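You operate a simulated robot arm through the tools that you are given. There is no shell and no other tool.

The job below is to be done with a simulated robot arm. You get a single attempt, and the scene is never put back.

Task
Knock in the yellow and blue discs with the orange peg and fit a gland in each hole.
Fine: black gland at the yellow disc, grey at the blue; peg back in its socket; leave the third disc.

The check looks at the end state, three seconds after you hand in, the way a careful person would. Anything else that was tipped, shoved, dropped, spilled or broken makes it a failure.

Robot
A 7-joint arm with a fingered hand, fixed in place. Base frame: the origin is at the foot of the arm, x ahead of it, y to its left, z up; the work surface is at about z = 0.85. Units: m, degrees, N and s.
Its first joint turns from -115.0 to 115.0 degrees. Payload 5 kg.
Tool frame: the origin (TCP) lies between the finger pads and is the grasp point; the fingertips stand 0.032 m ahead of it; z points along the fingers, y is the line along which they close. Largest opening 0.16 m; the body of the gripper starts 0.089 m behind the TCP. The gripper is a hand of 4 fingers: y runs from the thumb to the fingers, the wrist lies at [0, 0, -0.267] in the tool frame, and closing takes about 1.5 s.
Orientation is that of the tool frame in the base frame, as [roll, pitch, yaw] about the fixed x, y, z axes, in that order (R = Rz(yaw) Ry(pitch) Rx(roll)). With the fingers straight down and closing along the base's y, the tool's x points along the base's -x, its y along +y and its z along -z.

Tools
- The arm moves only by the tool jog_arm. Its argument "plan" is a list of rows, each a list of 7 numbers: the shift along the base's x, y, z in m, then the turn, a rotation vector about the base's x, y, z in degrees, then the opening, from 0 (shut) to 1 (fully open). In form: [[dx, dy, dz, wx, wy, wz, claw], ...]. A call has 1 to 20 rows; each row is the pose to reach, as a shift and turn from the pose commanded when the call began. A row lasts 0.2 s, in which the tool goes at most 0.05 m and 8.6 degrees; a call with a longer step from one row to the next is refused whole, and so is a gripper value outside its range. Where a pose cannot be reached the arm comes as near as it can. A force on the tool above 40 N (or 10 N above the force at the start of the call, whichever is more), or a blocked arm, ends the call early, and 0.2 s more pass. Each finger travels about 0.045 m/s and halts on what it meets, pressing with about 26 N; the grip force reading is that of the motor and also rises with nothing between the fingers. The clock runs only during rows and for 0.2 s after the last one: add rows that repeat a pose to give the fingers time. The reply holds the time, the measured pose of the TCP, the force on the tool along the base axes, the opening and the grip force, in the units named above and with some noise, with the torque about the TCP (base axes, N m) and any sound that the robot's microphone picked up.
- Cameras (640 x 400 px; columns grow to the right, rows downward): "scene" is fixed at [0.2207, -0.6494, 1.4655]; the picture's right is [0.70, -0.71, 0.00], its down [-0.28, -0.28, -0.92] and it looks along [0.65, 0.65, -0.39] (base axes); focal length 358 px, centre (320, 200). "wrist" rides on the gripper at [0.08, -0.004, -0.114] in the tool frame; the picture's right is [0.05, 1.00, 0.00], its down [-0.82, 0.04, -0.58] and it looks along [-0.58, 0.03, 0.82] (tool axes); focal length 265 px, centre (320, 200). There is no depth. A picture from a camera that has moved, and an enlarged one, comes with that camera's place and axes in the base frame and with its lens.
- grab_frame(camera): a new picture of that camera. The clock stands still meanwhile.
- raise_lower(by): slides the trunk up (or, below 0, down) by that many m; the arm rides with it, the base frame stays. It gives what a move gives, with no picture.
- set_grasp(shape): the hand has 4 fingers and takes this shape, open, in about a second: jaw (thumb against the fingers, like two jaws); tri (thumb and two fingers); tip (a fingertip pinch); poke (one finger out to press); point (the index stretched); flat (the hand flat); cup (the hand cupped); fist (a fist). The gripper value then closes the fingers along that shape, each until it touches; the sizes above hold for jaw. It gives what a move gives, with no picture.
- inspect(camera, box): a new picture of the part [left, top, right, bottom] of that camera's present view, enlarged. The clock stands still meanwhile.
- finish_job(): hands the job in; it is judged then, once.

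Places have to be worked out from the pictures, the camera data and where the tool is seen. Open the gripper and draw the arm clear of the work before you hand the job in, unless the task says otherwise.

The tools are called as a command line: name --pt "numbers of a row" for each row, then --argument value for the rest, lists and objects as JSON in quotes. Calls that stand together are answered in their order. jog_arm: Moves the arm, as the interface text tells. Its arguments: {"type":"object","properties":{"plan":{"type":"array","items":{"type":"array","items":{"type":"number"}}}},"required":["plan"]} The other tools are called the same way: raise_lower (by) slides the trunk up or down; set_grasp (shape) gives the hand a shape; grab_frame (camera) takes a picture; inspect (camera, box) takes an enlarged picture of a part of a camera's view; finish_job () hands the job in.

At the start:

```text
t: 0.0
position: [0.6828, -0.2779, 1.208]
ee_rot: [180.0, 0.0, 180.0]
contact_force: [0.4, -0.3, 0.8]
ft_torque: [-0.01, -0.01, 0.0]
opening: 0.1597
gripper_force: 0.1
shape: jaw
trunk travel left (down, up): [-0.625, 0.365]
```

scene: 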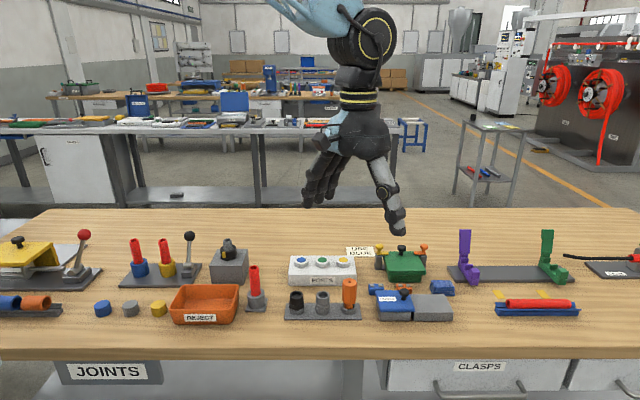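
wrist: 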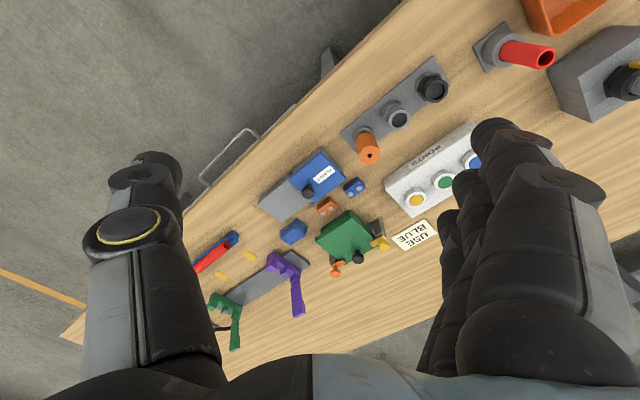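

I'll first look closely at the box with the three discs, the rack with glands and peg, and the sign.

inspect --camera "scene" --box '[270, 235, 390, 325]'

inspect --camera "wrist" --box '[320, 40, 500, 250]'

inspect --camera "scene" --box '[150, 220, 470, 340]'

```text
4.44 times, centred on (330, 280) of scene
camera zoom: at [0.2207, -0.6494, 1.4655], right [0.7, -0.71, 0.0], down [-0.28, -0.28, -0.92], along [0.65, 0.65, -0.39], focal length 1593 px, centre (276, -156)
```

zoom: 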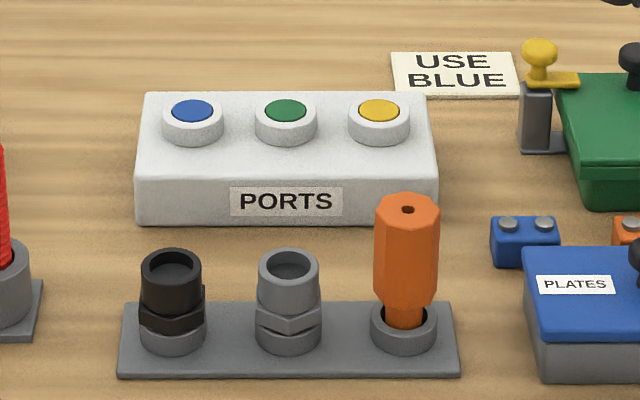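

```text
1.90 times, centred on (410, 145) of wrist
camera zoom: at [0.6018, -0.282, 1.3225], right [-0.05, 1.0, 0.0], down [0.82, 0.04, 0.58], along [0.58, 0.03, -0.82], focal length 506 px, centre (149, 305)
```

zoom: 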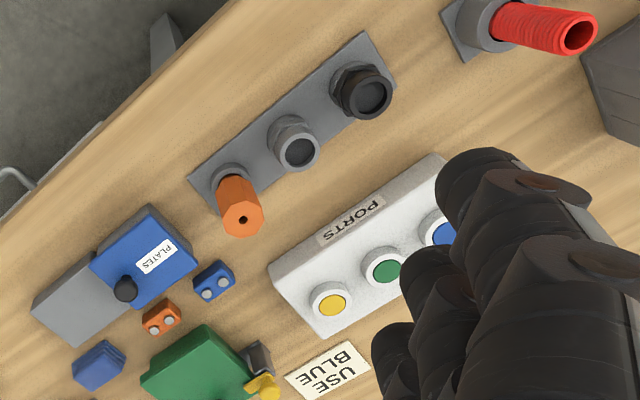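

```text
2.00 times, centred on (310, 280) of scene
camera zoom: at [0.2207, -0.6494, 1.4655], right [0.7, -0.71, 0.0], down [-0.28, -0.28, -0.92], along [0.65, 0.65, -0.39], focal length 717 px, centre (340, 40)
```

zoom: 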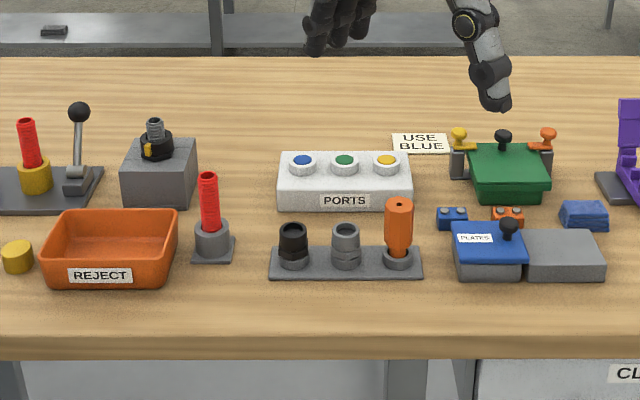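

The rack holds the black gland (left), the grey gland (middle) and the orange peg (right) in a row at 45° to the base axes. The discs on the white PORTS box are blue, green, yellow in that order. I'll turn the hand -45° about z so it closes across the row, then move to look along the row from closer.

jog_arm --pt "-0.009 0.036 -0.011 0 0 -6.43 1" --pt "-0.018 0.072 -0.022 0 0 -12.86 1" --pt "-0.027 0.108 -0.033 0 0 -19.29 1" --pt "-0.036 0.144 -0.044 0 0 -25.71 1" --pt "-0.045 0.18 -0.055 0 0 -32.14 1" --pt "-0.054 0.216 -0.066 0 0 -38.57 1" --pt "-0.063 0.25 -0.078 0 0 -45 1" --pt "-0.063 0.25 -0.078 0 0 -45 1"

grab_frame --camera "wrist"

grab_frame --camera "scene"

```text
t: 1.8
position: [0.6189, -0.0269, 1.1292]
ee_rot: [-180.0, 0.0, 134.8]
contact_force: [0.8, 0.4, 0.1]
ft_torque: [0.0, 0.0, 0.01]
opening: 0.16
gripper_force: 0.1
shape: jaw
trunk travel left (down, up): [-0.625, 0.365]
```

```text
taken
camera wrist: at [0.5591, 0.0271, 1.2436], right [0.67, 0.74, 0.0], down [0.61, -0.55, 0.58], along [0.43, -0.39, -0.82], focal length 265 px, centre (320, 200)
```

wrist: 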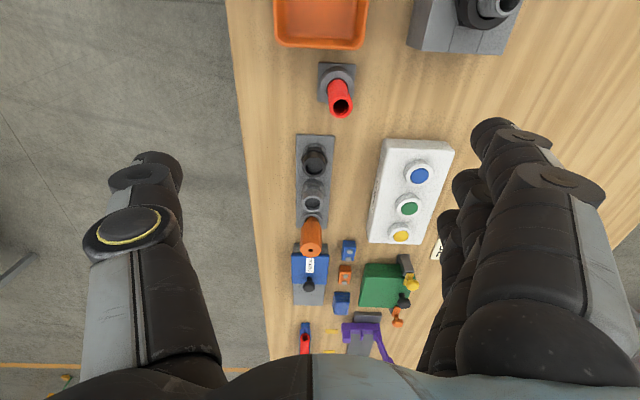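

```text
taken
```

scene: 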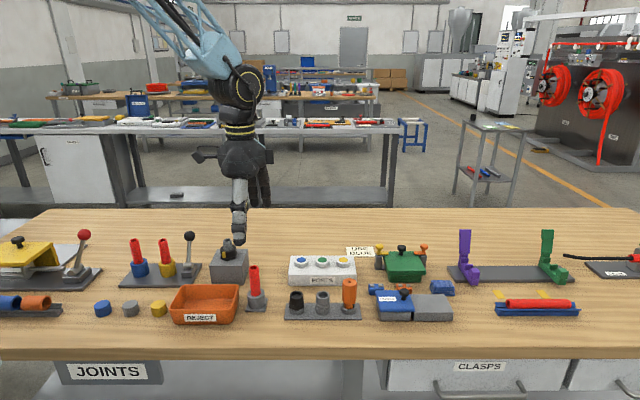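

The row lines up with the tool's x axis. I'll enlarge the box and rack to measure positions.

inspect --camera "wrist" --box '[280, 120, 480, 270]'

```text
2.67 times, centred on (380, 195) of wrist
camera zoom: at [0.5591, 0.0271, 1.2436], right [0.67, 0.74, 0.0], down [0.61, -0.55, 0.58], along [0.43, -0.39, -0.82], focal length 708 px, centre (160, 213)
```

zoom: 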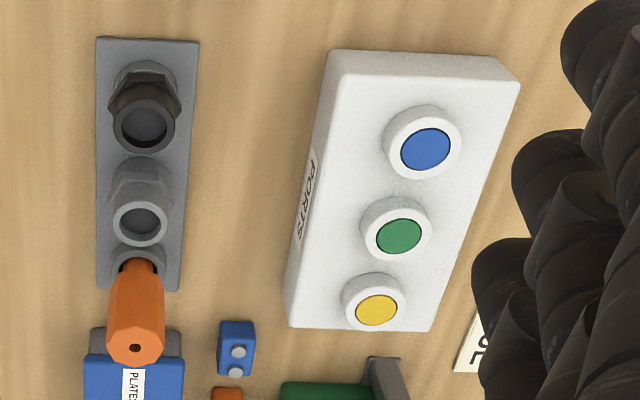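

Triangulating the two views gives these positions, in metres:

| Item | x | y | z |
|---|---|---|---|
| Peg top | 0.778 | -0.192 | 0.946 |
| Black gland top | 0.688 | -0.100 | 0.908 |
| Grey gland top | 0.733 | -0.147 | 0.907 |
| Yellow disc | 0.882 | -0.081 | 0.911 |
| Blue disc | 0.797 | 0.003 | 0.912 |

I'll move above the peg with the hand half closed and check the alignment.

jog_arm --pt "0.026 -0.027 -0.01 0 0 0 0.85" --pt "0.052 -0.054 -0.02 0 0 0 0.7" --pt "0.078 -0.081 -0.03 0 0 0 0.6" --pt "0.104 -0.108 -0.045 0 0 0 0.55" --pt "0.13 -0.135 -0.065 0 0 0 0.55" --pt "0.158 -0.164 -0.085 0 0 0 0.55" --pt "0.158 -0.164 -0.085 0 0 0 0.55" --pt "0.158 -0.164 -0.085 0 0 0 0.55"

grab_frame --camera "wrist"

grab_frame --camera "scene"

```text
t: 3.6
position: [0.7785, -0.1929, 1.0473]
ee_rot: [179.9, 0.0, 135.0]
contact_force: [0.3, 0.4, 0.5]
ft_torque: [0.0, 0.02, -0.01]
opening: 0.0889
gripper_force: 0.1
shape: jaw
trunk travel left (down, up): [-0.625, 0.365]
```

```text
taken
camera wrist: at [0.7184, -0.1385, 1.1607], right [0.67, 0.74, 0.0], down [0.61, -0.55, 0.58], along [0.43, -0.39, -0.82], focal length 265 px, centre (320, 200)
```

wrist: 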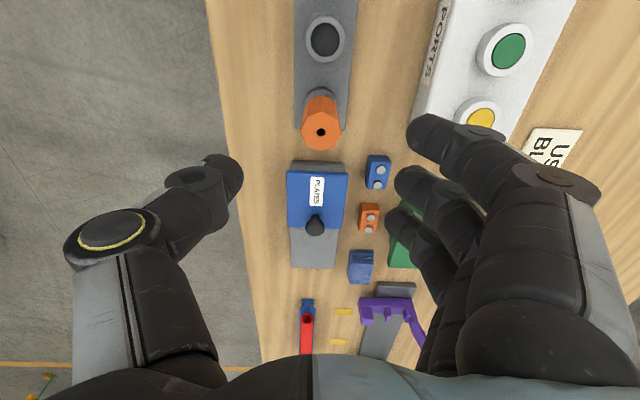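

```text
taken
```

scene: 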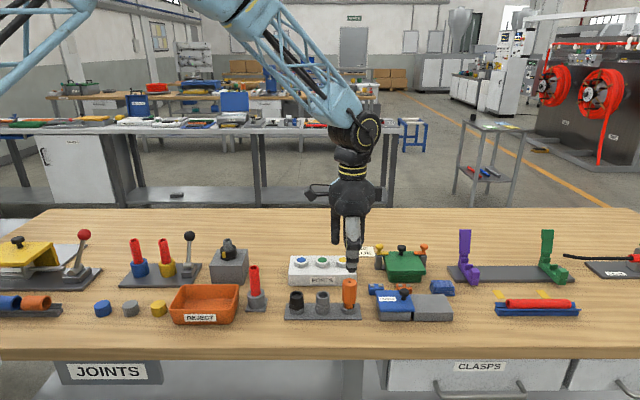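

The peg top reads at (0.779, -0.192), and the TCP is directly over it. I'll descend straight down to TCP z ≈ 0.922 and close on the handle.

jog_arm --pt "0 0 -0.03 0 0 0 0.55" --pt "0 0 -0.06 0 0 0 0.55" --pt "0 0 -0.09 0 0 0 0.55" --pt "0 0 -0.11 0 0 0 0.55" --pt "0 0 -0.123 0 0 0 0.55" --pt "0 0 -0.123 0 0 0 0.4" --pt "0 0 -0.123 0 0 0 0.3" --pt "0 0 -0.123 0 0 0 0.2" --pt "0 0 -0.123 0 0 0 0.1" --pt "0 0 -0.123 0 0 0 0" --pt "0 0 -0.123 0 0 0 0" --pt "0 0 -0.123 0 0 0 0" --pt "0 0 -0.123 0 0 0 0"

grab_frame --camera "wrist"

inspect --camera "scene" --box '[270, 190, 430, 330]'

```text
t: 6.4
position: [0.7779, -0.1914, 0.9218]
ee_rot: [-180.0, -0.1, 135.0]
contact_force: [-0.4, 0.1, 0.5]
ft_torque: [0.0, 0.03, 0.02]
opening: 0.0116
gripper_force: 25.8
shape: jaw
trunk travel left (down, up): [-0.625, 0.365]
```

```text
taken
camera wrist: at [0.7179, -0.1379, 1.0366], right [0.67, 0.74, 0.0], down [0.61, -0.55, 0.58], along [0.43, -0.39, -0.82], focal length 265 px, centre (320, 200)
```

wrist: 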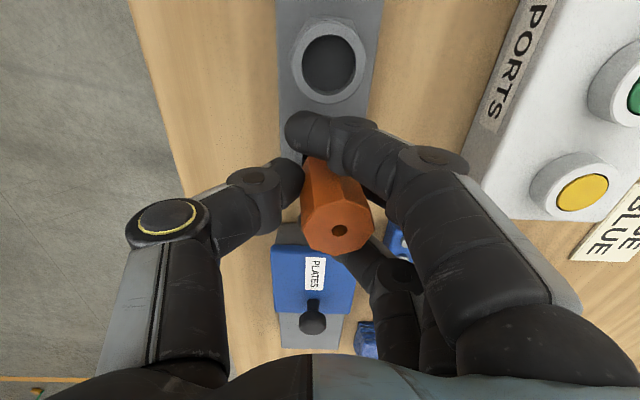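

```text
2.86 times, centred on (350, 260) of scene
camera zoom: at [0.2207, -0.6494, 1.4655], right [0.7, -0.71, 0.0], down [-0.28, -0.28, -0.92], along [0.65, 0.65, -0.39], focal length 1024 px, centre (234, 29)
```

zoom: 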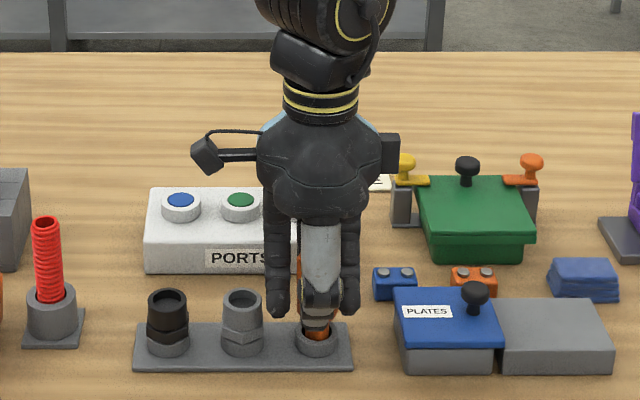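

The peg top has moved about 8 mm toward the box, so it leans in this grip, and the outer fingers have closed past it. I'll release, rise and try the three-point "tri" shape for a straighter hold.

jog_arm --pt "0 0 0 0 0 0 0.15" --pt "0 0 0 0 0 0 0.3" --pt "0 0 0 0 0 0 0.45" --pt "0 0 0 0 0 0 0.55" --pt "0 0 0 0 0 0 0.55" --pt "0 0 0 0 0 0 0.55" --pt "0 0 0 0 0 0 0.55" --pt "0 0 0.03 0 0 0 0.55" --pt "0 0 0.07 0 0 0 0.55" --pt "0 0 0.11 0 0 0 0.55" --pt "0 0 0.123 0 0 0 0.55"

set_grasp --shape "tri"

grab_frame --camera "wrist"

inspect --camera "scene" --box '[270, 190, 430, 330]'

```text
t: 8.8
position: [0.7755, -0.1931, 1.0444]
ee_rot: [-180.0, 0.0, 135.0]
contact_force: [-0.3, -0.3, 0.2]
ft_torque: [0.02, 0.01, -0.04]
opening: 0.0872
gripper_force: 0.1
shape: jaw
trunk travel left (down, up): [-0.625, 0.365]
```

```text
t: 9.7
position: [0.7769, -0.1943, 1.0444]
ee_rot: [-180.0, 0.0, 135.0]
contact_force: [-1.3, 0.8, 0.8]
ft_torque: [-0.02, -0.02, -0.04]
opening: 0.1598
gripper_force: 0.2
shape: tri
trunk travel left (down, up): [-0.625, 0.365]
```

```text
taken
camera wrist: at [0.7162, -0.1393, 1.1592], right [0.67, 0.74, 0.0], down [0.61, -0.55, 0.58], along [0.43, -0.39, -0.82], focal length 265 px, centre (320, 200)
```

wrist: 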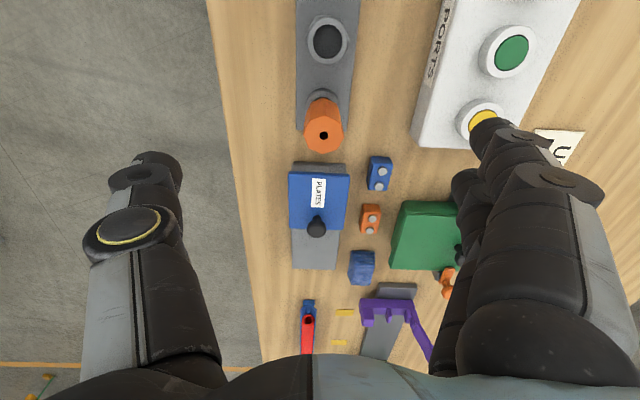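

```text
2.86 times, centred on (350, 260) of scene
camera zoom: at [0.2207, -0.6494, 1.4655], right [0.7, -0.71, 0.0], down [-0.28, -0.28, -0.92], along [0.65, 0.65, -0.39], focal length 1024 px, centre (234, 29)
```

zoom: 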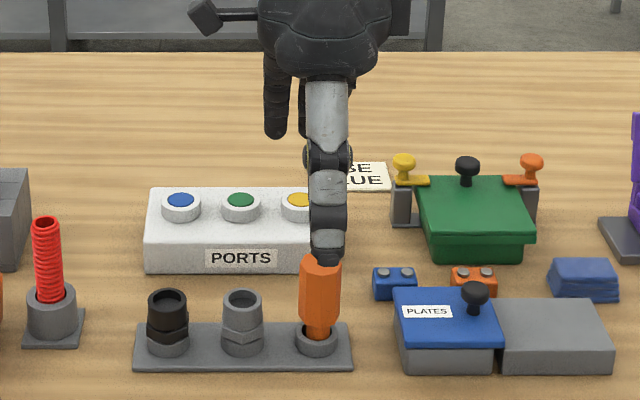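

The peg is back upright in its socket. I'll close the tri shape partway in the air to see how the fingers meet.

jog_arm --pt "0 0 0 0 0 0 0.7" --pt "0 0 0 0 0 0 0.5" --pt "0 0 0 0 0 0 0.3" --pt "0 0 0 0 0 0 0.25" --pt "0 0 0 0 0 0 0.25" --pt "0 0 0 0 0 0 0.25" --pt "0 0 0 0 0 0 0.25" --pt "0 0 0 0 0 0 0.25" --pt "0 0 0 0 0 0 0.25" --pt "0 0 0 0 0 0 0.25"

grab_frame --camera "wrist"

inspect --camera "scene" --box '[270, 190, 430, 330]'

```text
t: 11.9
position: [0.7758, -0.1928, 1.0462]
ee_rot: [-180.0, 0.0, 135.0]
contact_force: [0.5, -0.1, 1.1]
ft_torque: [0.0, -0.01, -0.04]
opening: 0.0406
gripper_force: 0.0
shape: tri
trunk travel left (down, up): [-0.625, 0.365]
```

```text
taken
camera wrist: at [0.7162, -0.1393, 1.1593], right [0.67, 0.74, 0.0], down [0.61, -0.55, 0.58], along [0.43, -0.39, -0.82], focal length 265 px, centre (320, 200)
```

wrist: 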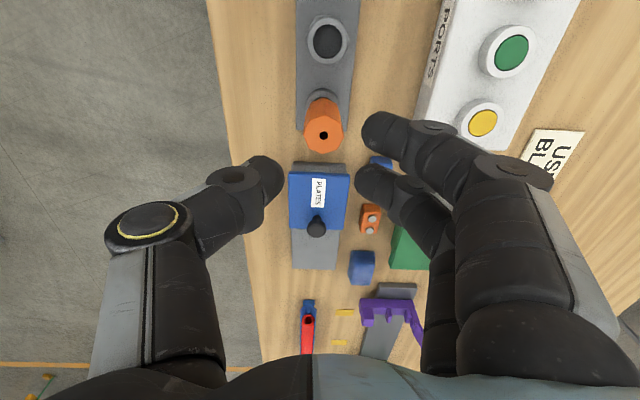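

```text
2.86 times, centred on (350, 260) of scene
camera zoom: at [0.2207, -0.6494, 1.4655], right [0.7, -0.71, 0.0], down [-0.28, -0.28, -0.92], along [0.65, 0.65, -0.39], focal length 1024 px, centre (234, 29)
```

zoom: 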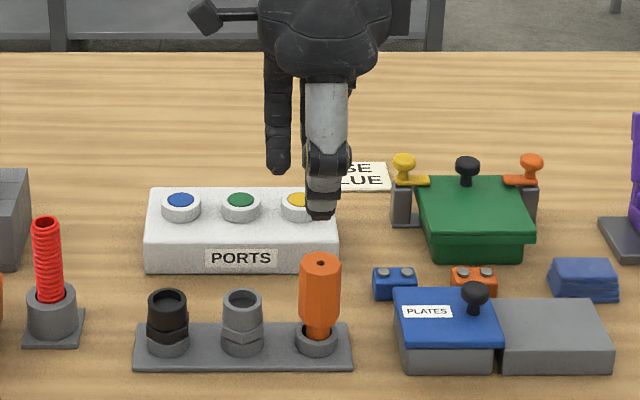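

In tri the index sits at about tool x = +0.024 and the middle at about -0.010, with the thumb between them. I'll shift the hand 5 mm along the row so the peg sits in that cradle, descend, and close only slightly below the handle width to keep the peg centred.

jog_arm --pt "0.0037 -0.0036 0 0 0 0 0.4" --pt "0.0037 -0.0036 0 0 0 0 0.55" --pt "0.0037 -0.0036 0 0 0 0 0.55" --pt "0.0037 -0.0036 0 0 0 0 0.55" --pt "0.0037 -0.0036 -0.03 0 0 0 0.55" --pt "0.0037 -0.0036 -0.06 0 0 0 0.55" --pt "0.0037 -0.0036 -0.09 0 0 0 0.55" --pt "0.0037 -0.0036 -0.11 0 0 0 0.55" --pt "0.0037 -0.0036 -0.123 0 0 0 0.55" --pt "0.0037 -0.0036 -0.123 0 0 0 0.45" --pt "0.0037 -0.0036 -0.123 0 0 0 0.38" --pt "0.0037 -0.0036 -0.123 0 0 0 0.32" --pt "0.0037 -0.0036 -0.123 0 0 0 0.27" --pt "0.0037 -0.0036 -0.123 0 0 0 0.23" --pt "0.0037 -0.0036 -0.123 0 0 0 0.2" --pt "0.0037 -0.0036 -0.123 0 0 0 0.2" --pt "0.0037 -0.0036 -0.123 0 0 0 0.2"

grab_frame --camera "wrist"

inspect --camera "scene" --box '[270, 190, 430, 330]'

```text
t: 15.5
position: [0.7814, -0.1959, 0.9223]
ee_rot: [-180.0, 0.0, 134.9]
contact_force: [0.5, -0.3, 1.0]
ft_torque: [0.0, 0.01, -0.01]
opening: 0.018
gripper_force: 16.2
shape: tri
trunk travel left (down, up): [-0.625, 0.365]
```

```text
taken
camera wrist: at [0.7214, -0.1429, 1.0357], right [0.67, 0.74, 0.0], down [0.61, -0.55, 0.58], along [0.43, -0.39, -0.82], focal length 265 px, centre (320, 200)
```

wrist: 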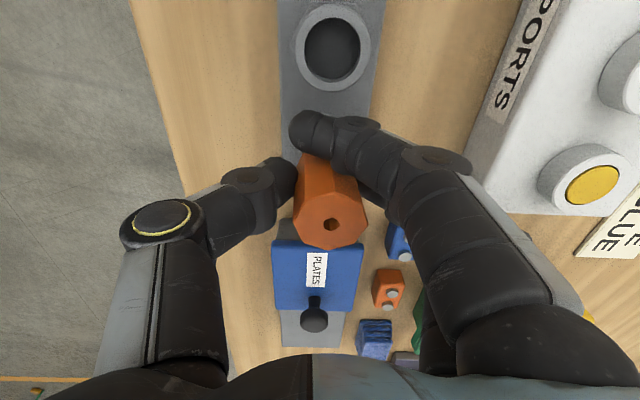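

```text
2.86 times, centred on (350, 260) of scene
camera zoom: at [0.2207, -0.6494, 1.4655], right [0.7, -0.71, 0.0], down [-0.28, -0.28, -0.92], along [0.65, 0.65, -0.39], focal length 1024 px, centre (234, 29)
```

zoom: 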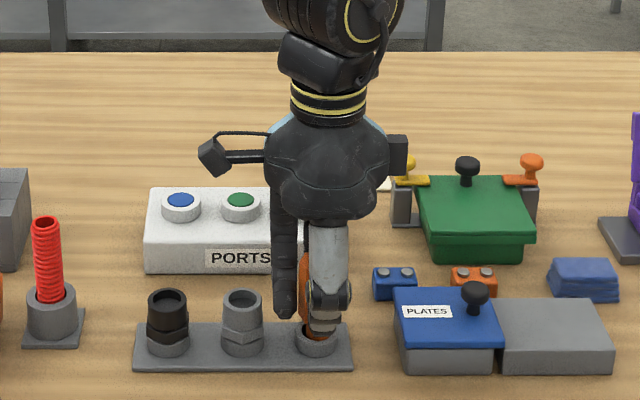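

The peg is held between thumb and middle finger, with its top shifted about 4–5 mm. I'll look closely before deciding whether to lift.

inspect --camera "wrist" --box '[260, 90, 420, 270]'

inspect --camera "scene" --box '[320, 240, 390, 325]'

```text
2.22 times, centred on (340, 180) of wrist
camera zoom: at [0.7214, -0.1429, 1.0357], right [0.67, 0.74, 0.0], down [0.61, -0.55, 0.58], along [0.43, -0.39, -0.82], focal length 590 px, centre (276, 244)
```

zoom: 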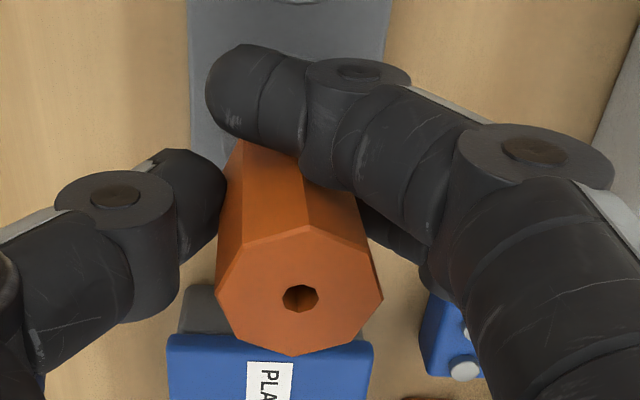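

```text
4.71 times, centred on (355, 282) of scene
camera zoom: at [0.2207, -0.6494, 1.4655], right [0.7, -0.71, 0.0], down [-0.28, -0.28, -0.92], along [0.65, 0.65, -0.39], focal length 1687 px, centre (155, -188)
```

zoom: 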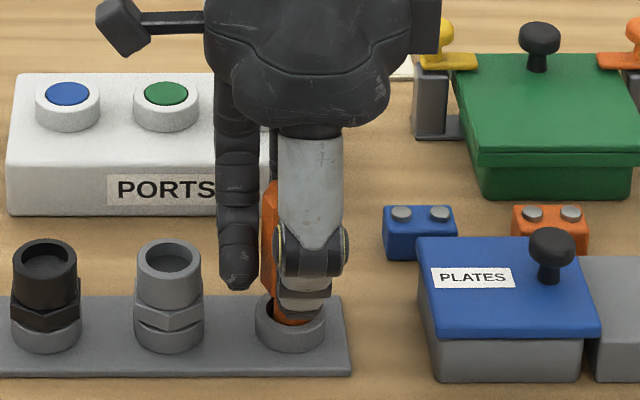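

The handle is octagonal and leans in both jaw and tri, because the thumb overpowers the single finger that's actually touching. I'll let go, rise and try the fingertip pinch.

jog_arm --pt "0 0 0 0 0 0 0.3" --pt "0 0 0 0 0 0 0.45" --pt "0 0 0 0 0 0 0.55" --pt "0 0 0 0 0 0 0.55" --pt "0 0 0 0 0 0 0.55" --pt "0 0 0 0 0 0 0.55" --pt "0 0 0.03 0 0 0 0.55" --pt "0 0 0.07 0 0 0 0.55" --pt "0 0 0.11 0 0 0 0.55" --pt "0 0 0.123 0 0 0 0.55"

set_grasp --shape "tip"

jog_arm --pt "0 0 0 0 0 0 0.7" --pt "0 0 0 0 0 0 0.5" --pt "0 0 0 0 0 0 0.3" --pt "0 0 0 0 0 0 0.25" --pt "0 0 0 0 0 0 0.25" --pt "0 0 0 0 0 0 0.25" --pt "0 0 0 0 0 0 0.25" --pt "0 0 0 0 0 0 0.25" --pt "0 0 0 0 0 0 0.25" --pt "0 0 0 0 0 0 0.25"

grab_frame --camera "wrist"

inspect --camera "scene" --box '[270, 190, 430, 330]'

```text
t: 17.7
position: [0.7816, -0.1955, 1.0449]
ee_rot: [-180.0, 0.0, 135.1]
contact_force: [-0.6, -0.3, -0.5]
ft_torque: [-0.02, -0.01, 0.01]
opening: 0.0873
gripper_force: 0.1
shape: tri
trunk travel left (down, up): [-0.625, 0.365]
```

```text
t: 18.6
position: [0.7816, -0.1959, 1.0446]
ee_rot: [179.9, 0.0, 135.0]
contact_force: [0.1, -0.5, 0.4]
ft_torque: [0.01, -0.04, 0.01]
opening: 0.1596
gripper_force: 0.1
shape: tip
trunk travel left (down, up): [-0.625, 0.365]
```

```text
t: 20.8
position: [0.782, -0.1965, 1.0457]
ee_rot: [-179.9, 0.0, 135.0]
contact_force: [0.2, -0.1, -0.1]
ft_torque: [0.02, 0.03, -0.01]
opening: 0.0405
gripper_force: 0.0
shape: tip
trunk travel left (down, up): [-0.625, 0.365]
```

```text
taken
camera wrist: at [0.7221, -0.1418, 1.1595], right [0.67, 0.74, 0.0], down [0.61, -0.55, 0.58], along [0.43, -0.39, -0.82], focal length 265 px, centre (320, 200)
```

wrist: 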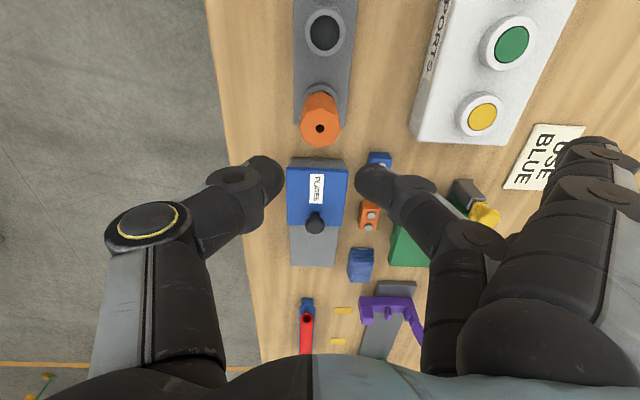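

```text
2.86 times, centred on (350, 260) of scene
camera zoom: at [0.2207, -0.6494, 1.4655], right [0.7, -0.71, 0.0], down [-0.28, -0.28, -0.92], along [0.65, 0.65, -0.39], focal length 1024 px, centre (234, 29)
```

zoom: 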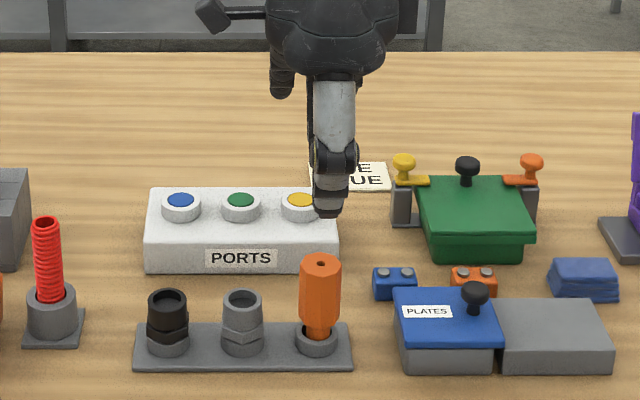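

Tip gives a clean pinch between thumb and middle finger, with the index held back. I'll check how the octagon's flats sit relative to the closing axis.

inspect --camera "wrist" --box '[285, 80, 355, 155]'

inspect --camera "scene" --box '[325, 265, 375, 325]'

```text
5.33 times, centred on (320, 118) of wrist
camera zoom: at [0.7221, -0.1418, 1.1595], right [0.67, 0.74, 0.0], down [0.61, -0.55, 0.58], along [0.43, -0.39, -0.82], focal length 1416 px, centre (320, 640)
```

zoom: 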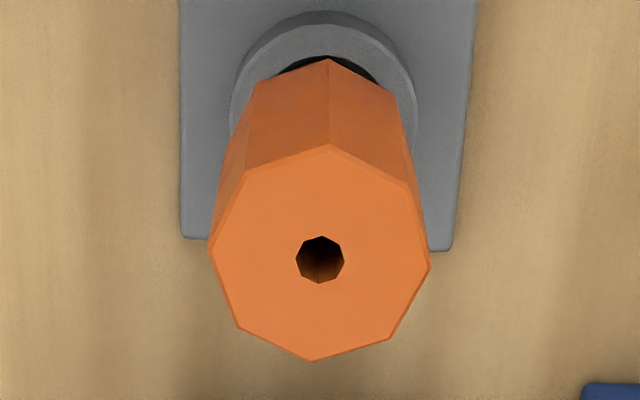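

```text
6.67 times, centred on (350, 295) of scene
camera zoom: at [0.2207, -0.6494, 1.4655], right [0.7, -0.71, 0.0], down [-0.28, -0.28, -0.92], along [0.65, 0.65, -0.39], focal length 2389 px, centre (120, -433)
```

zoom: 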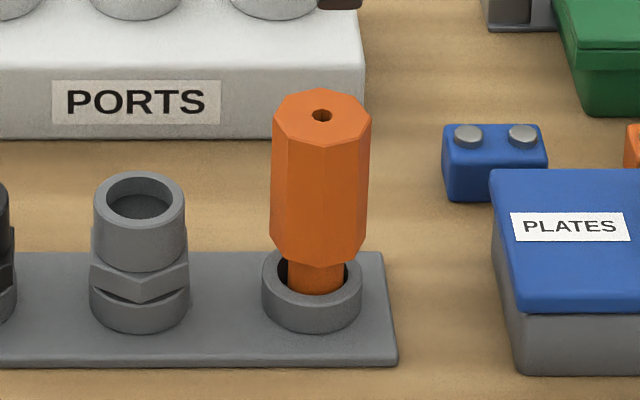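

The octagon's corners point along my closing axis, so the pinch was landing on edges. I'll turn the hand +21° so the fingers meet two flats, descend to z ≈ 0.928 and close gently.

jog_arm --pt "-0.0025 0.0018 0 0 0 7 0.4" --pt "-0.005 0.0036 0 0 0 14 0.5" --pt "-0.0075 0.0055 0 0 0 21 0.5" --pt "-0.0075 0.0055 0 0 0 21 0.5" --pt "-0.0075 0.0055 -0.03 0 0 21 0.5" --pt "-0.0075 0.0055 -0.06 0 0 21 0.5" --pt "-0.0075 0.0055 -0.09 0 0 21 0.5" --pt "-0.0075 0.0055 -0.117 0 0 21 0.5" --pt "-0.0075 0.0055 -0.117 0 0 21 0.5" --pt "-0.0075 0.0055 -0.117 0 0 21 0.4" --pt "-0.0075 0.0055 -0.117 0 0 21 0.34" --pt "-0.0075 0.0055 -0.117 0 0 21 0.3" --pt "-0.0075 0.0055 -0.117 0 0 21 0.26" --pt "-0.0075 0.0055 -0.117 0 0 21 0.23" --pt "-0.0075 0.0055 -0.117 0 0 21 0.2" --pt "-0.0075 0.0055 -0.117 0 0 21 0.18" --pt "-0.0075 0.0055 -0.117 0 0 21 0.18"

grab_frame --camera "wrist"

inspect --camera "scene" --box '[320, 240, 390, 325]'

```text
t: 24.4
position: [0.7707, -0.1894, 0.9263]
ee_rot: [-180.0, 0.0, 156.1]
contact_force: [-0.5, -0.2, 0.2]
ft_torque: [-0.02, 0.02, 0.02]
opening: 0.0298
gripper_force: 0.0
shape: tip
trunk travel left (down, up): [-0.625, 0.365]
```

```text
taken
camera wrist: at [0.6966, -0.1609, 1.0416], right [0.36, 0.93, 0.0], down [0.76, -0.29, 0.58], along [0.54, -0.21, -0.82], focal length 265 px, centre (320, 200)
```

wrist: 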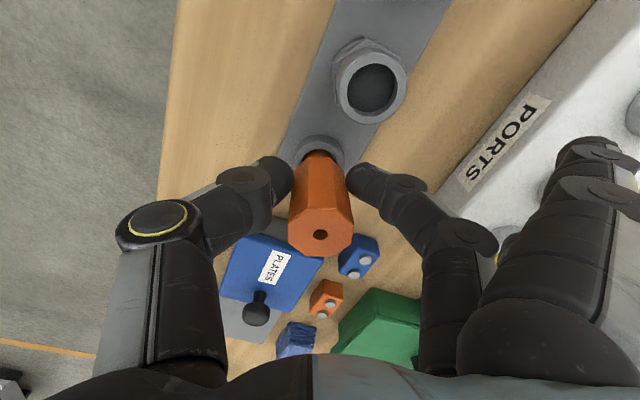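

```text
4.71 times, centred on (355, 282) of scene
camera zoom: at [0.2207, -0.6494, 1.4655], right [0.7, -0.71, 0.0], down [-0.28, -0.28, -0.92], along [0.65, 0.65, -0.39], focal length 1687 px, centre (155, -188)
```

zoom: 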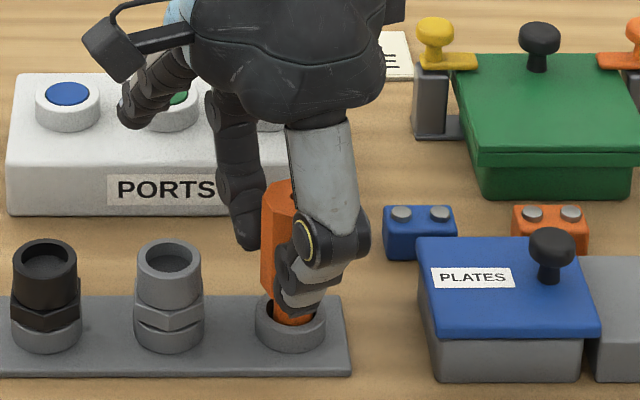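

Peg looks upright between the fingers with the flats facing them, and no force yet. I'll keep closing in small steps.

jog_arm --pt "0 0 0 0 0 0 0.16" --pt "0 0 0 0 0 0 0.14" --pt "0 0 0 0 0 0 0.12" --pt "0 0 0 0 0 0 0.12"

grab_frame --camera "wrist"

inspect --camera "scene" --box '[320, 240, 390, 325]'

```text
t: 25.4
position: [0.7716, -0.1902, 0.928]
ee_rot: [180.0, 0.0, 156.1]
contact_force: [0.3, -0.5, -0.6]
ft_torque: [-0.01, -0.02, 0.0]
opening: 0.0187
gripper_force: 0.0
shape: tip
trunk travel left (down, up): [-0.625, 0.365]
```

```text
taken
camera wrist: at [0.6966, -0.1608, 1.0416], right [0.36, 0.93, 0.0], down [0.76, -0.29, 0.58], along [0.54, -0.21, -0.82], focal length 265 px, centre (320, 200)
```

wrist: 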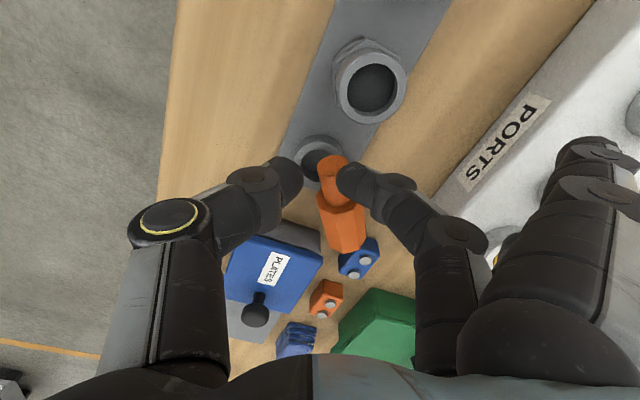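

```text
4.71 times, centred on (355, 282) of scene
camera zoom: at [0.2207, -0.6494, 1.4655], right [0.7, -0.71, 0.0], down [-0.28, -0.28, -0.92], along [0.65, 0.65, -0.39], focal length 1687 px, centre (155, -188)
```

zoom: 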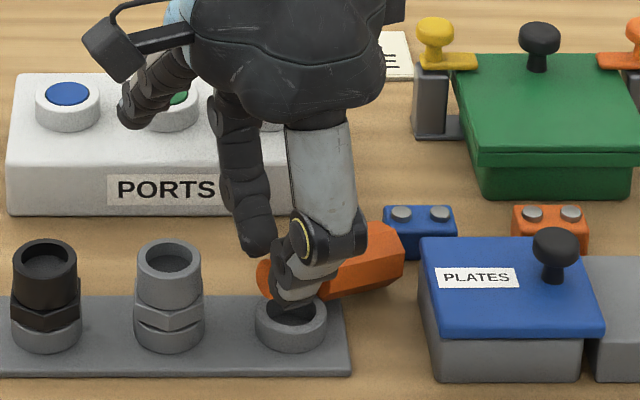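

The peg squeezed out and is tipping over. I'll hold still for a moment so it settles, then look again.

jog_arm --pt "0 0 0 0 0 0 0.12" --pt "0 0 0 0 0 0 0.12"

grab_frame --camera "wrist"

inspect --camera "scene" --box '[310, 230, 430, 325]'

```text
t: 26.0
position: [0.7715, -0.1897, 0.9278]
ee_rot: [180.0, 0.0, 156.0]
contact_force: [0.6, -0.2, 0.3]
ft_torque: [-0.01, 0.0, 0.01]
opening: 0.019
gripper_force: 0.0
shape: tip
trunk travel left (down, up): [-0.625, 0.365]
```

```text
taken
camera wrist: at [0.6966, -0.1608, 1.0416], right [0.36, 0.93, 0.0], down [0.76, -0.29, 0.58], along [0.54, -0.21, -0.82], focal length 265 px, centre (320, 200)
```

wrist: 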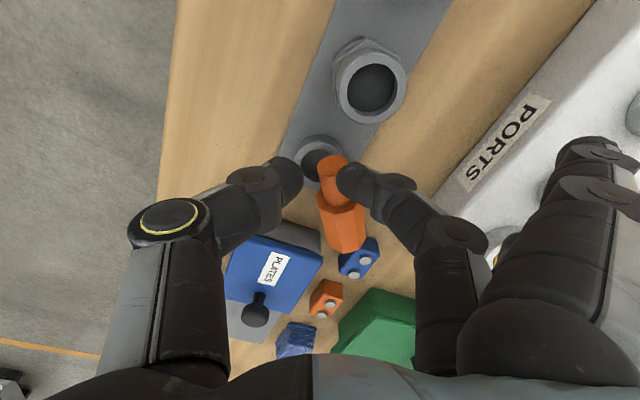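

```text
4.21 times, centred on (370, 278) of scene
camera zoom: at [0.2207, -0.6494, 1.4655], right [0.7, -0.71, 0.0], down [-0.28, -0.28, -0.92], along [0.65, 0.65, -0.39], focal length 1509 px, centre (110, -126)
```

zoom: 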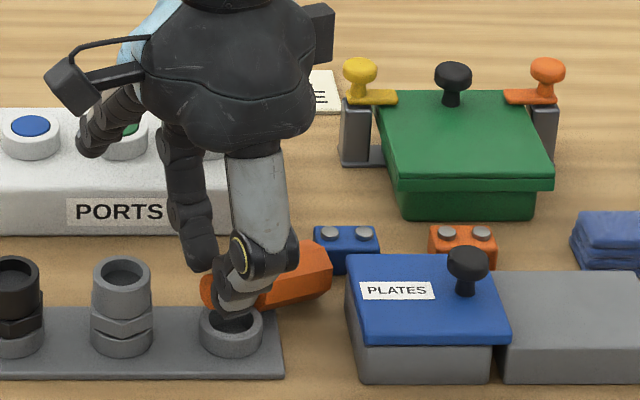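

The peg has come to rest lying beside the rack, with its handle end toward the blue PLATES box. I'll open the fingers without moving, rise clear, and check whether anything else was disturbed.

jog_arm --pt "0 0 0 0 0 0 0.18" --pt "0 0 0 0 0 0 0.26" --pt "0 0 0 0 0 0 0.34" --pt "0 0 0 0 0 0 0.4" --pt "0 0 0.0 0 0 0 0.4" --pt "0 0 0.02 0 0 0 0.4" --pt "0 0 0.05 0 0 0 0.4" --pt "0 0 0.09 0 0 0 0.4" --pt "-0.03 0.01 0.13 0 0 0 0.5" --pt "-0.06 0.02 0.17 0 0 0 0.6" --pt "-0.09 0.03 0.2 0 0 0 0.7"

grab_frame --camera "wrist"

inspect --camera "scene" --box '[320, 240, 390, 325]'

inspect --camera "scene" --box '[270, 190, 430, 330]'

```text
refused: row 9 steps farther than a row can; nothing moved
```

```text
taken
camera wrist: at [0.6966, -0.1608, 1.0416], right [0.36, 0.93, 0.0], down [0.76, -0.29, 0.58], along [0.54, -0.21, -0.82], focal length 265 px, centre (320, 200)
```

wrist: 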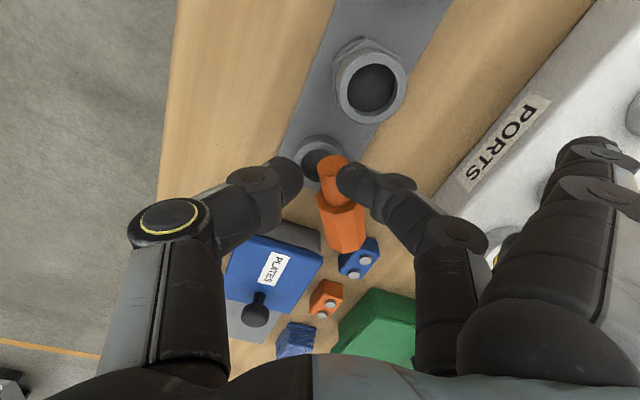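

```text
4.71 times, centred on (355, 282) of scene
camera zoom: at [0.2207, -0.6494, 1.4655], right [0.7, -0.71, 0.0], down [-0.28, -0.28, -0.92], along [0.65, 0.65, -0.39], focal length 1687 px, centre (155, -188)
```

zoom: 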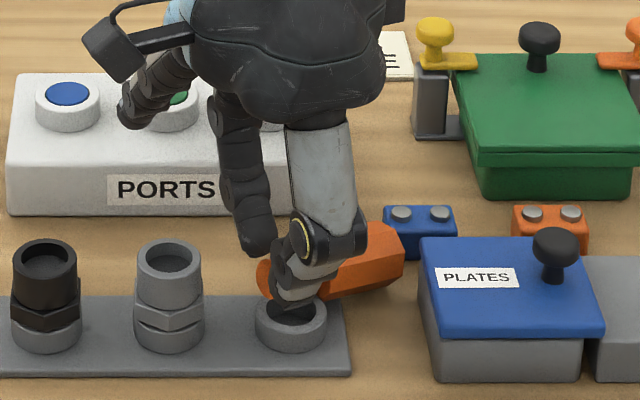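

```text
2.86 times, centred on (350, 260) of scene
camera zoom: at [0.2207, -0.6494, 1.4655], right [0.7, -0.71, 0.0], down [-0.28, -0.28, -0.92], along [0.65, 0.65, -0.39], focal length 1024 px, centre (234, 29)
```

zoom: 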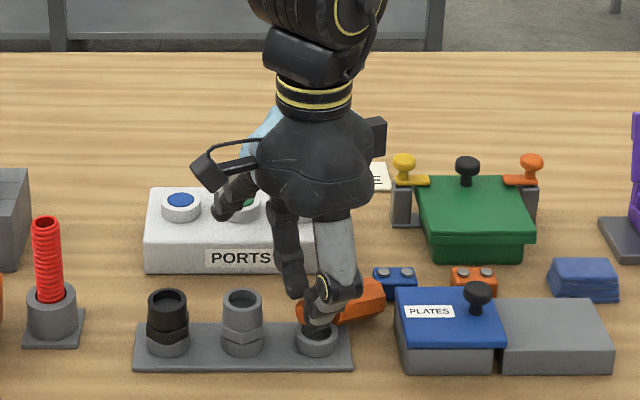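

The PLATES lid appears nudged by a few millimetres, which I'll measure once clear. I'll open and rise again, this time with smaller steps.

jog_arm --pt "0 0 0 0 0 0 0.18" --pt "0 0 0 0 0 0 0.26" --pt "0 0 0 0 0 0 0.34" --pt "0 0 0 0 0 0 0.4" --pt "0 0 0.0 0 0 0 0.4" --pt "0 0 0.02 0 0 0 0.4" --pt "0 0 0.05 0 0 0 0.4" --pt "0 0 0.09 0 0 0 0.4" --pt "-0.02 0.01 0.12 0 0 0 0.5" --pt "-0.04 0.02 0.15 0 0 0 0.6" --pt "-0.06 0.03 0.18 0 0 0 0.7" --pt "-0.09 0.04 0.2 0 0 0 0.7"

grab_frame --camera "wrist"

inspect --camera "scene" --box '[320, 240, 390, 325]'

inspect --camera "scene" --box '[270, 190, 430, 330]'

```text
t: 28.6
position: [0.681, -0.1512, 1.128]
ee_rot: [179.9, 0.0, 156.0]
contact_force: [-0.3, 0.0, -0.1]
ft_torque: [0.02, 0.01, -0.01]
opening: 0.1116
gripper_force: 0.1
shape: tip
trunk travel left (down, up): [-0.625, 0.365]
```

```text
taken
camera wrist: at [0.6061, -0.1223, 1.243], right [0.36, 0.93, 0.0], down [0.76, -0.29, 0.58], along [0.54, -0.21, -0.82], focal length 265 px, centre (320, 200)
```

wrist: 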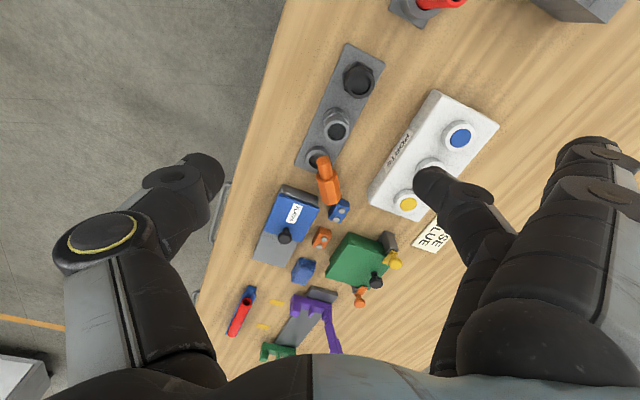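

```text
4.71 times, centred on (355, 282) of scene
camera zoom: at [0.2207, -0.6494, 1.4655], right [0.7, -0.71, 0.0], down [-0.28, -0.28, -0.92], along [0.65, 0.65, -0.39], focal length 1687 px, centre (155, -188)
```

zoom: 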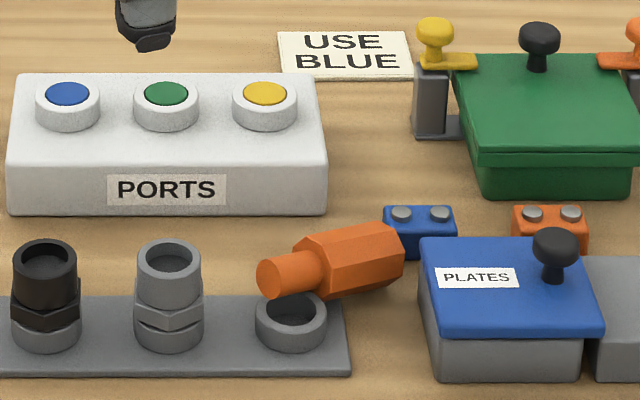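

```text
2.86 times, centred on (350, 260) of scene
camera zoom: at [0.2207, -0.6494, 1.4655], right [0.7, -0.71, 0.0], down [-0.28, -0.28, -0.92], along [0.65, 0.65, -0.39], focal length 1024 px, centre (234, 29)
```

zoom: 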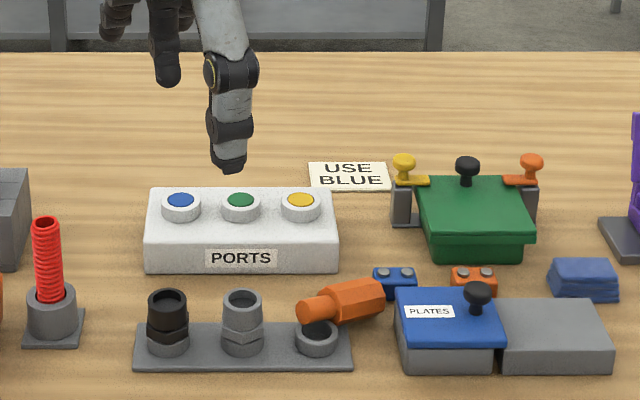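

The peg lies with its handle on the table and its shaft leaning on the socket ring. I'll zoom in on it from the wrist to work out its pose.

inspect --camera "wrist" --box '[280, 140, 370, 260]'

inspect --camera "scene" --box '[330, 275, 410, 325]'

```text
3.33 times, centred on (325, 200) of wrist
camera zoom: at [0.6061, -0.1223, 1.243], right [0.36, 0.93, 0.0], down [0.76, -0.29, 0.58], along [0.54, -0.21, -0.82], focal length 885 px, centre (303, 200)
```

zoom: 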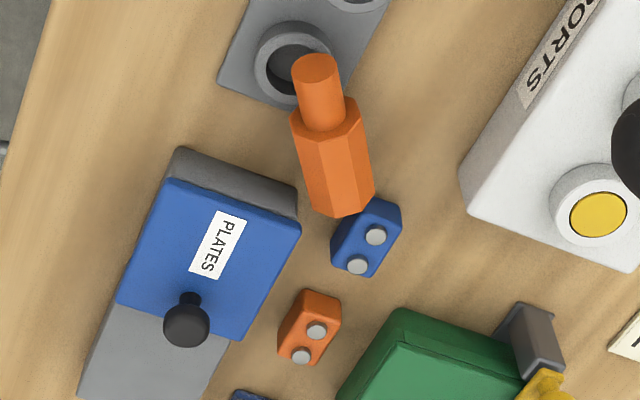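

```text
8.00 times, centred on (370, 300) of scene
camera zoom: at [0.2207, -0.6494, 1.4655], right [0.7, -0.71, 0.0], down [-0.28, -0.28, -0.92], along [0.65, 0.65, -0.39], focal length 2867 px, centre (-80, -600)
```

zoom: 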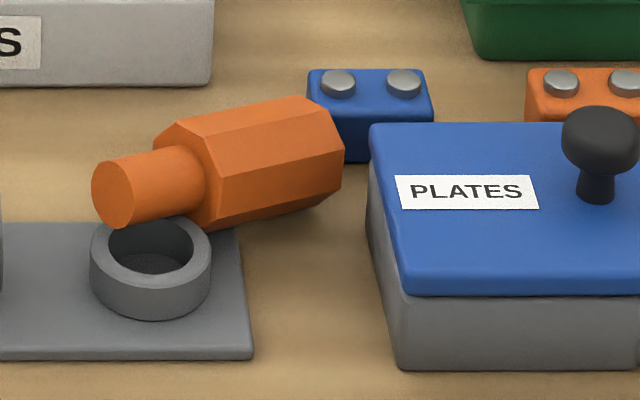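

The peg's shaft end is at about (0.774, -0.180, 0.891) and its handle end at about (0.861, -0.198, 0.868), close to the PLATES box and the blue brick. My fingertips were too low on the handle, which wedged it out.

I'll pick it up by the exposed shaft, where there is room, and move it to the free strip in front of the rack. First I'll go above it with the pinch turned across its axis.

jog_arm --pt "0.02 -0.006 -0.02 0 0 2.5 0.6" --pt "0.04 -0.012 -0.04 0 0 5 0.5" --pt "0.06 -0.018 -0.07 0 0 7.5 0.44" --pt "0.085 -0.025 -0.1 0 0 10 0.44" --pt "0.104 -0.031 -0.129 0 0 12.5 0.44" --pt "0.104 -0.031 -0.129 0 0 12.5 0.44" --pt "0.104 -0.031 -0.129 0 0 12.5 0.44"

grab_frame --camera "wrist"

inspect --camera "scene" --box '[320, 240, 390, 325]'

```text
t: 30.2
position: [0.787, -0.1833, 0.9994]
ee_rot: [180.0, 0.1, 168.6]
contact_force: [-0.2, 0.4, -0.2]
ft_torque: [0.01, -0.02, 0.0]
opening: 0.0714
gripper_force: 0.1
shape: tip
trunk travel left (down, up): [-0.625, 0.365]
```

```text
taken
camera wrist: at [0.7083, -0.1717, 1.113], right [0.15, 0.99, 0.0], down [0.81, -0.12, 0.58], along [0.57, -0.09, -0.82], focal length 265 px, centre (320, 200)
```

wrist: 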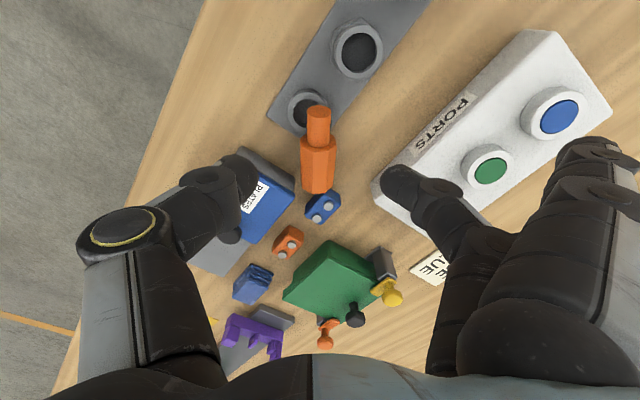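

```text
4.71 times, centred on (355, 282) of scene
camera zoom: at [0.2207, -0.6494, 1.4655], right [0.7, -0.71, 0.0], down [-0.28, -0.28, -0.92], along [0.65, 0.65, -0.39], focal length 1687 px, centre (155, -188)
```

zoom: 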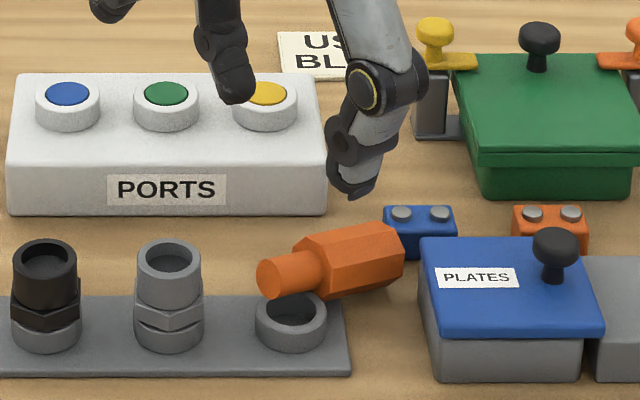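

The pinch is centred over the shaft. I'll descend to about z = 0.907 and close partway to check.

jog_arm --pt "0 0 -0.03 0 0 0 0.44" --pt "0 0 -0.06 0 0 0 0.44" --pt "0 0 -0.08 0 0 0 0.44" --pt "0 0 -0.092 0 0 0 0.44" --pt "0 0 -0.092 0 0 0 0.36" --pt "0 0 -0.092 0 0 0 0.28" --pt "0 0 -0.092 0 0 0 0.22" --pt "0 0 -0.092 0 0 0 0.22"

grab_frame --camera "wrist"

inspect --camera "scene" --box '[320, 240, 390, 325]'

```text
t: 32.0
position: [0.7868, -0.1826, 0.9078]
ee_rot: [-180.0, 0.1, 168.4]
contact_force: [1.5, -3.3, 2.0]
ft_torque: [0.37, -0.18, -0.38]
opening: 0.0357
gripper_force: 0.1
shape: tip
trunk travel left (down, up): [-0.625, 0.365]
```

```text
taken
camera wrist: at [0.7081, -0.1715, 1.022], right [0.15, 0.99, 0.0], down [0.81, -0.12, 0.58], along [0.57, -0.09, -0.82], focal length 265 px, centre (320, 200)
```

wrist: 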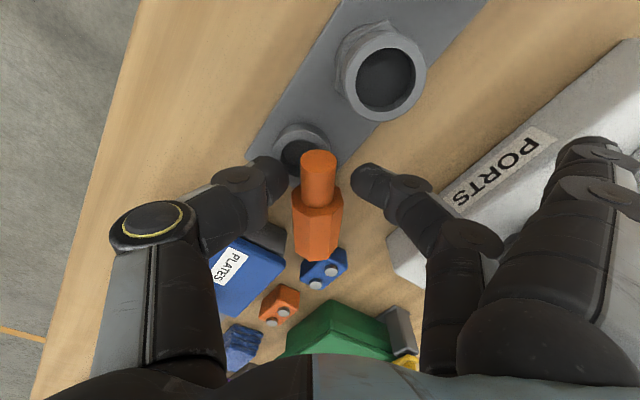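

```text
4.71 times, centred on (355, 282) of scene
camera zoom: at [0.2207, -0.6494, 1.4655], right [0.7, -0.71, 0.0], down [-0.28, -0.28, -0.92], along [0.65, 0.65, -0.39], focal length 1687 px, centre (155, -188)
```

zoom: 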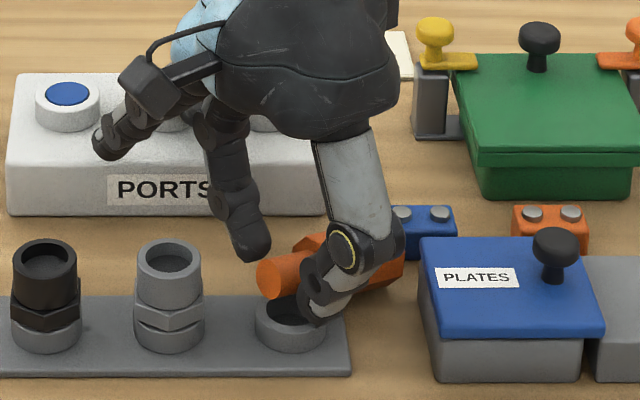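

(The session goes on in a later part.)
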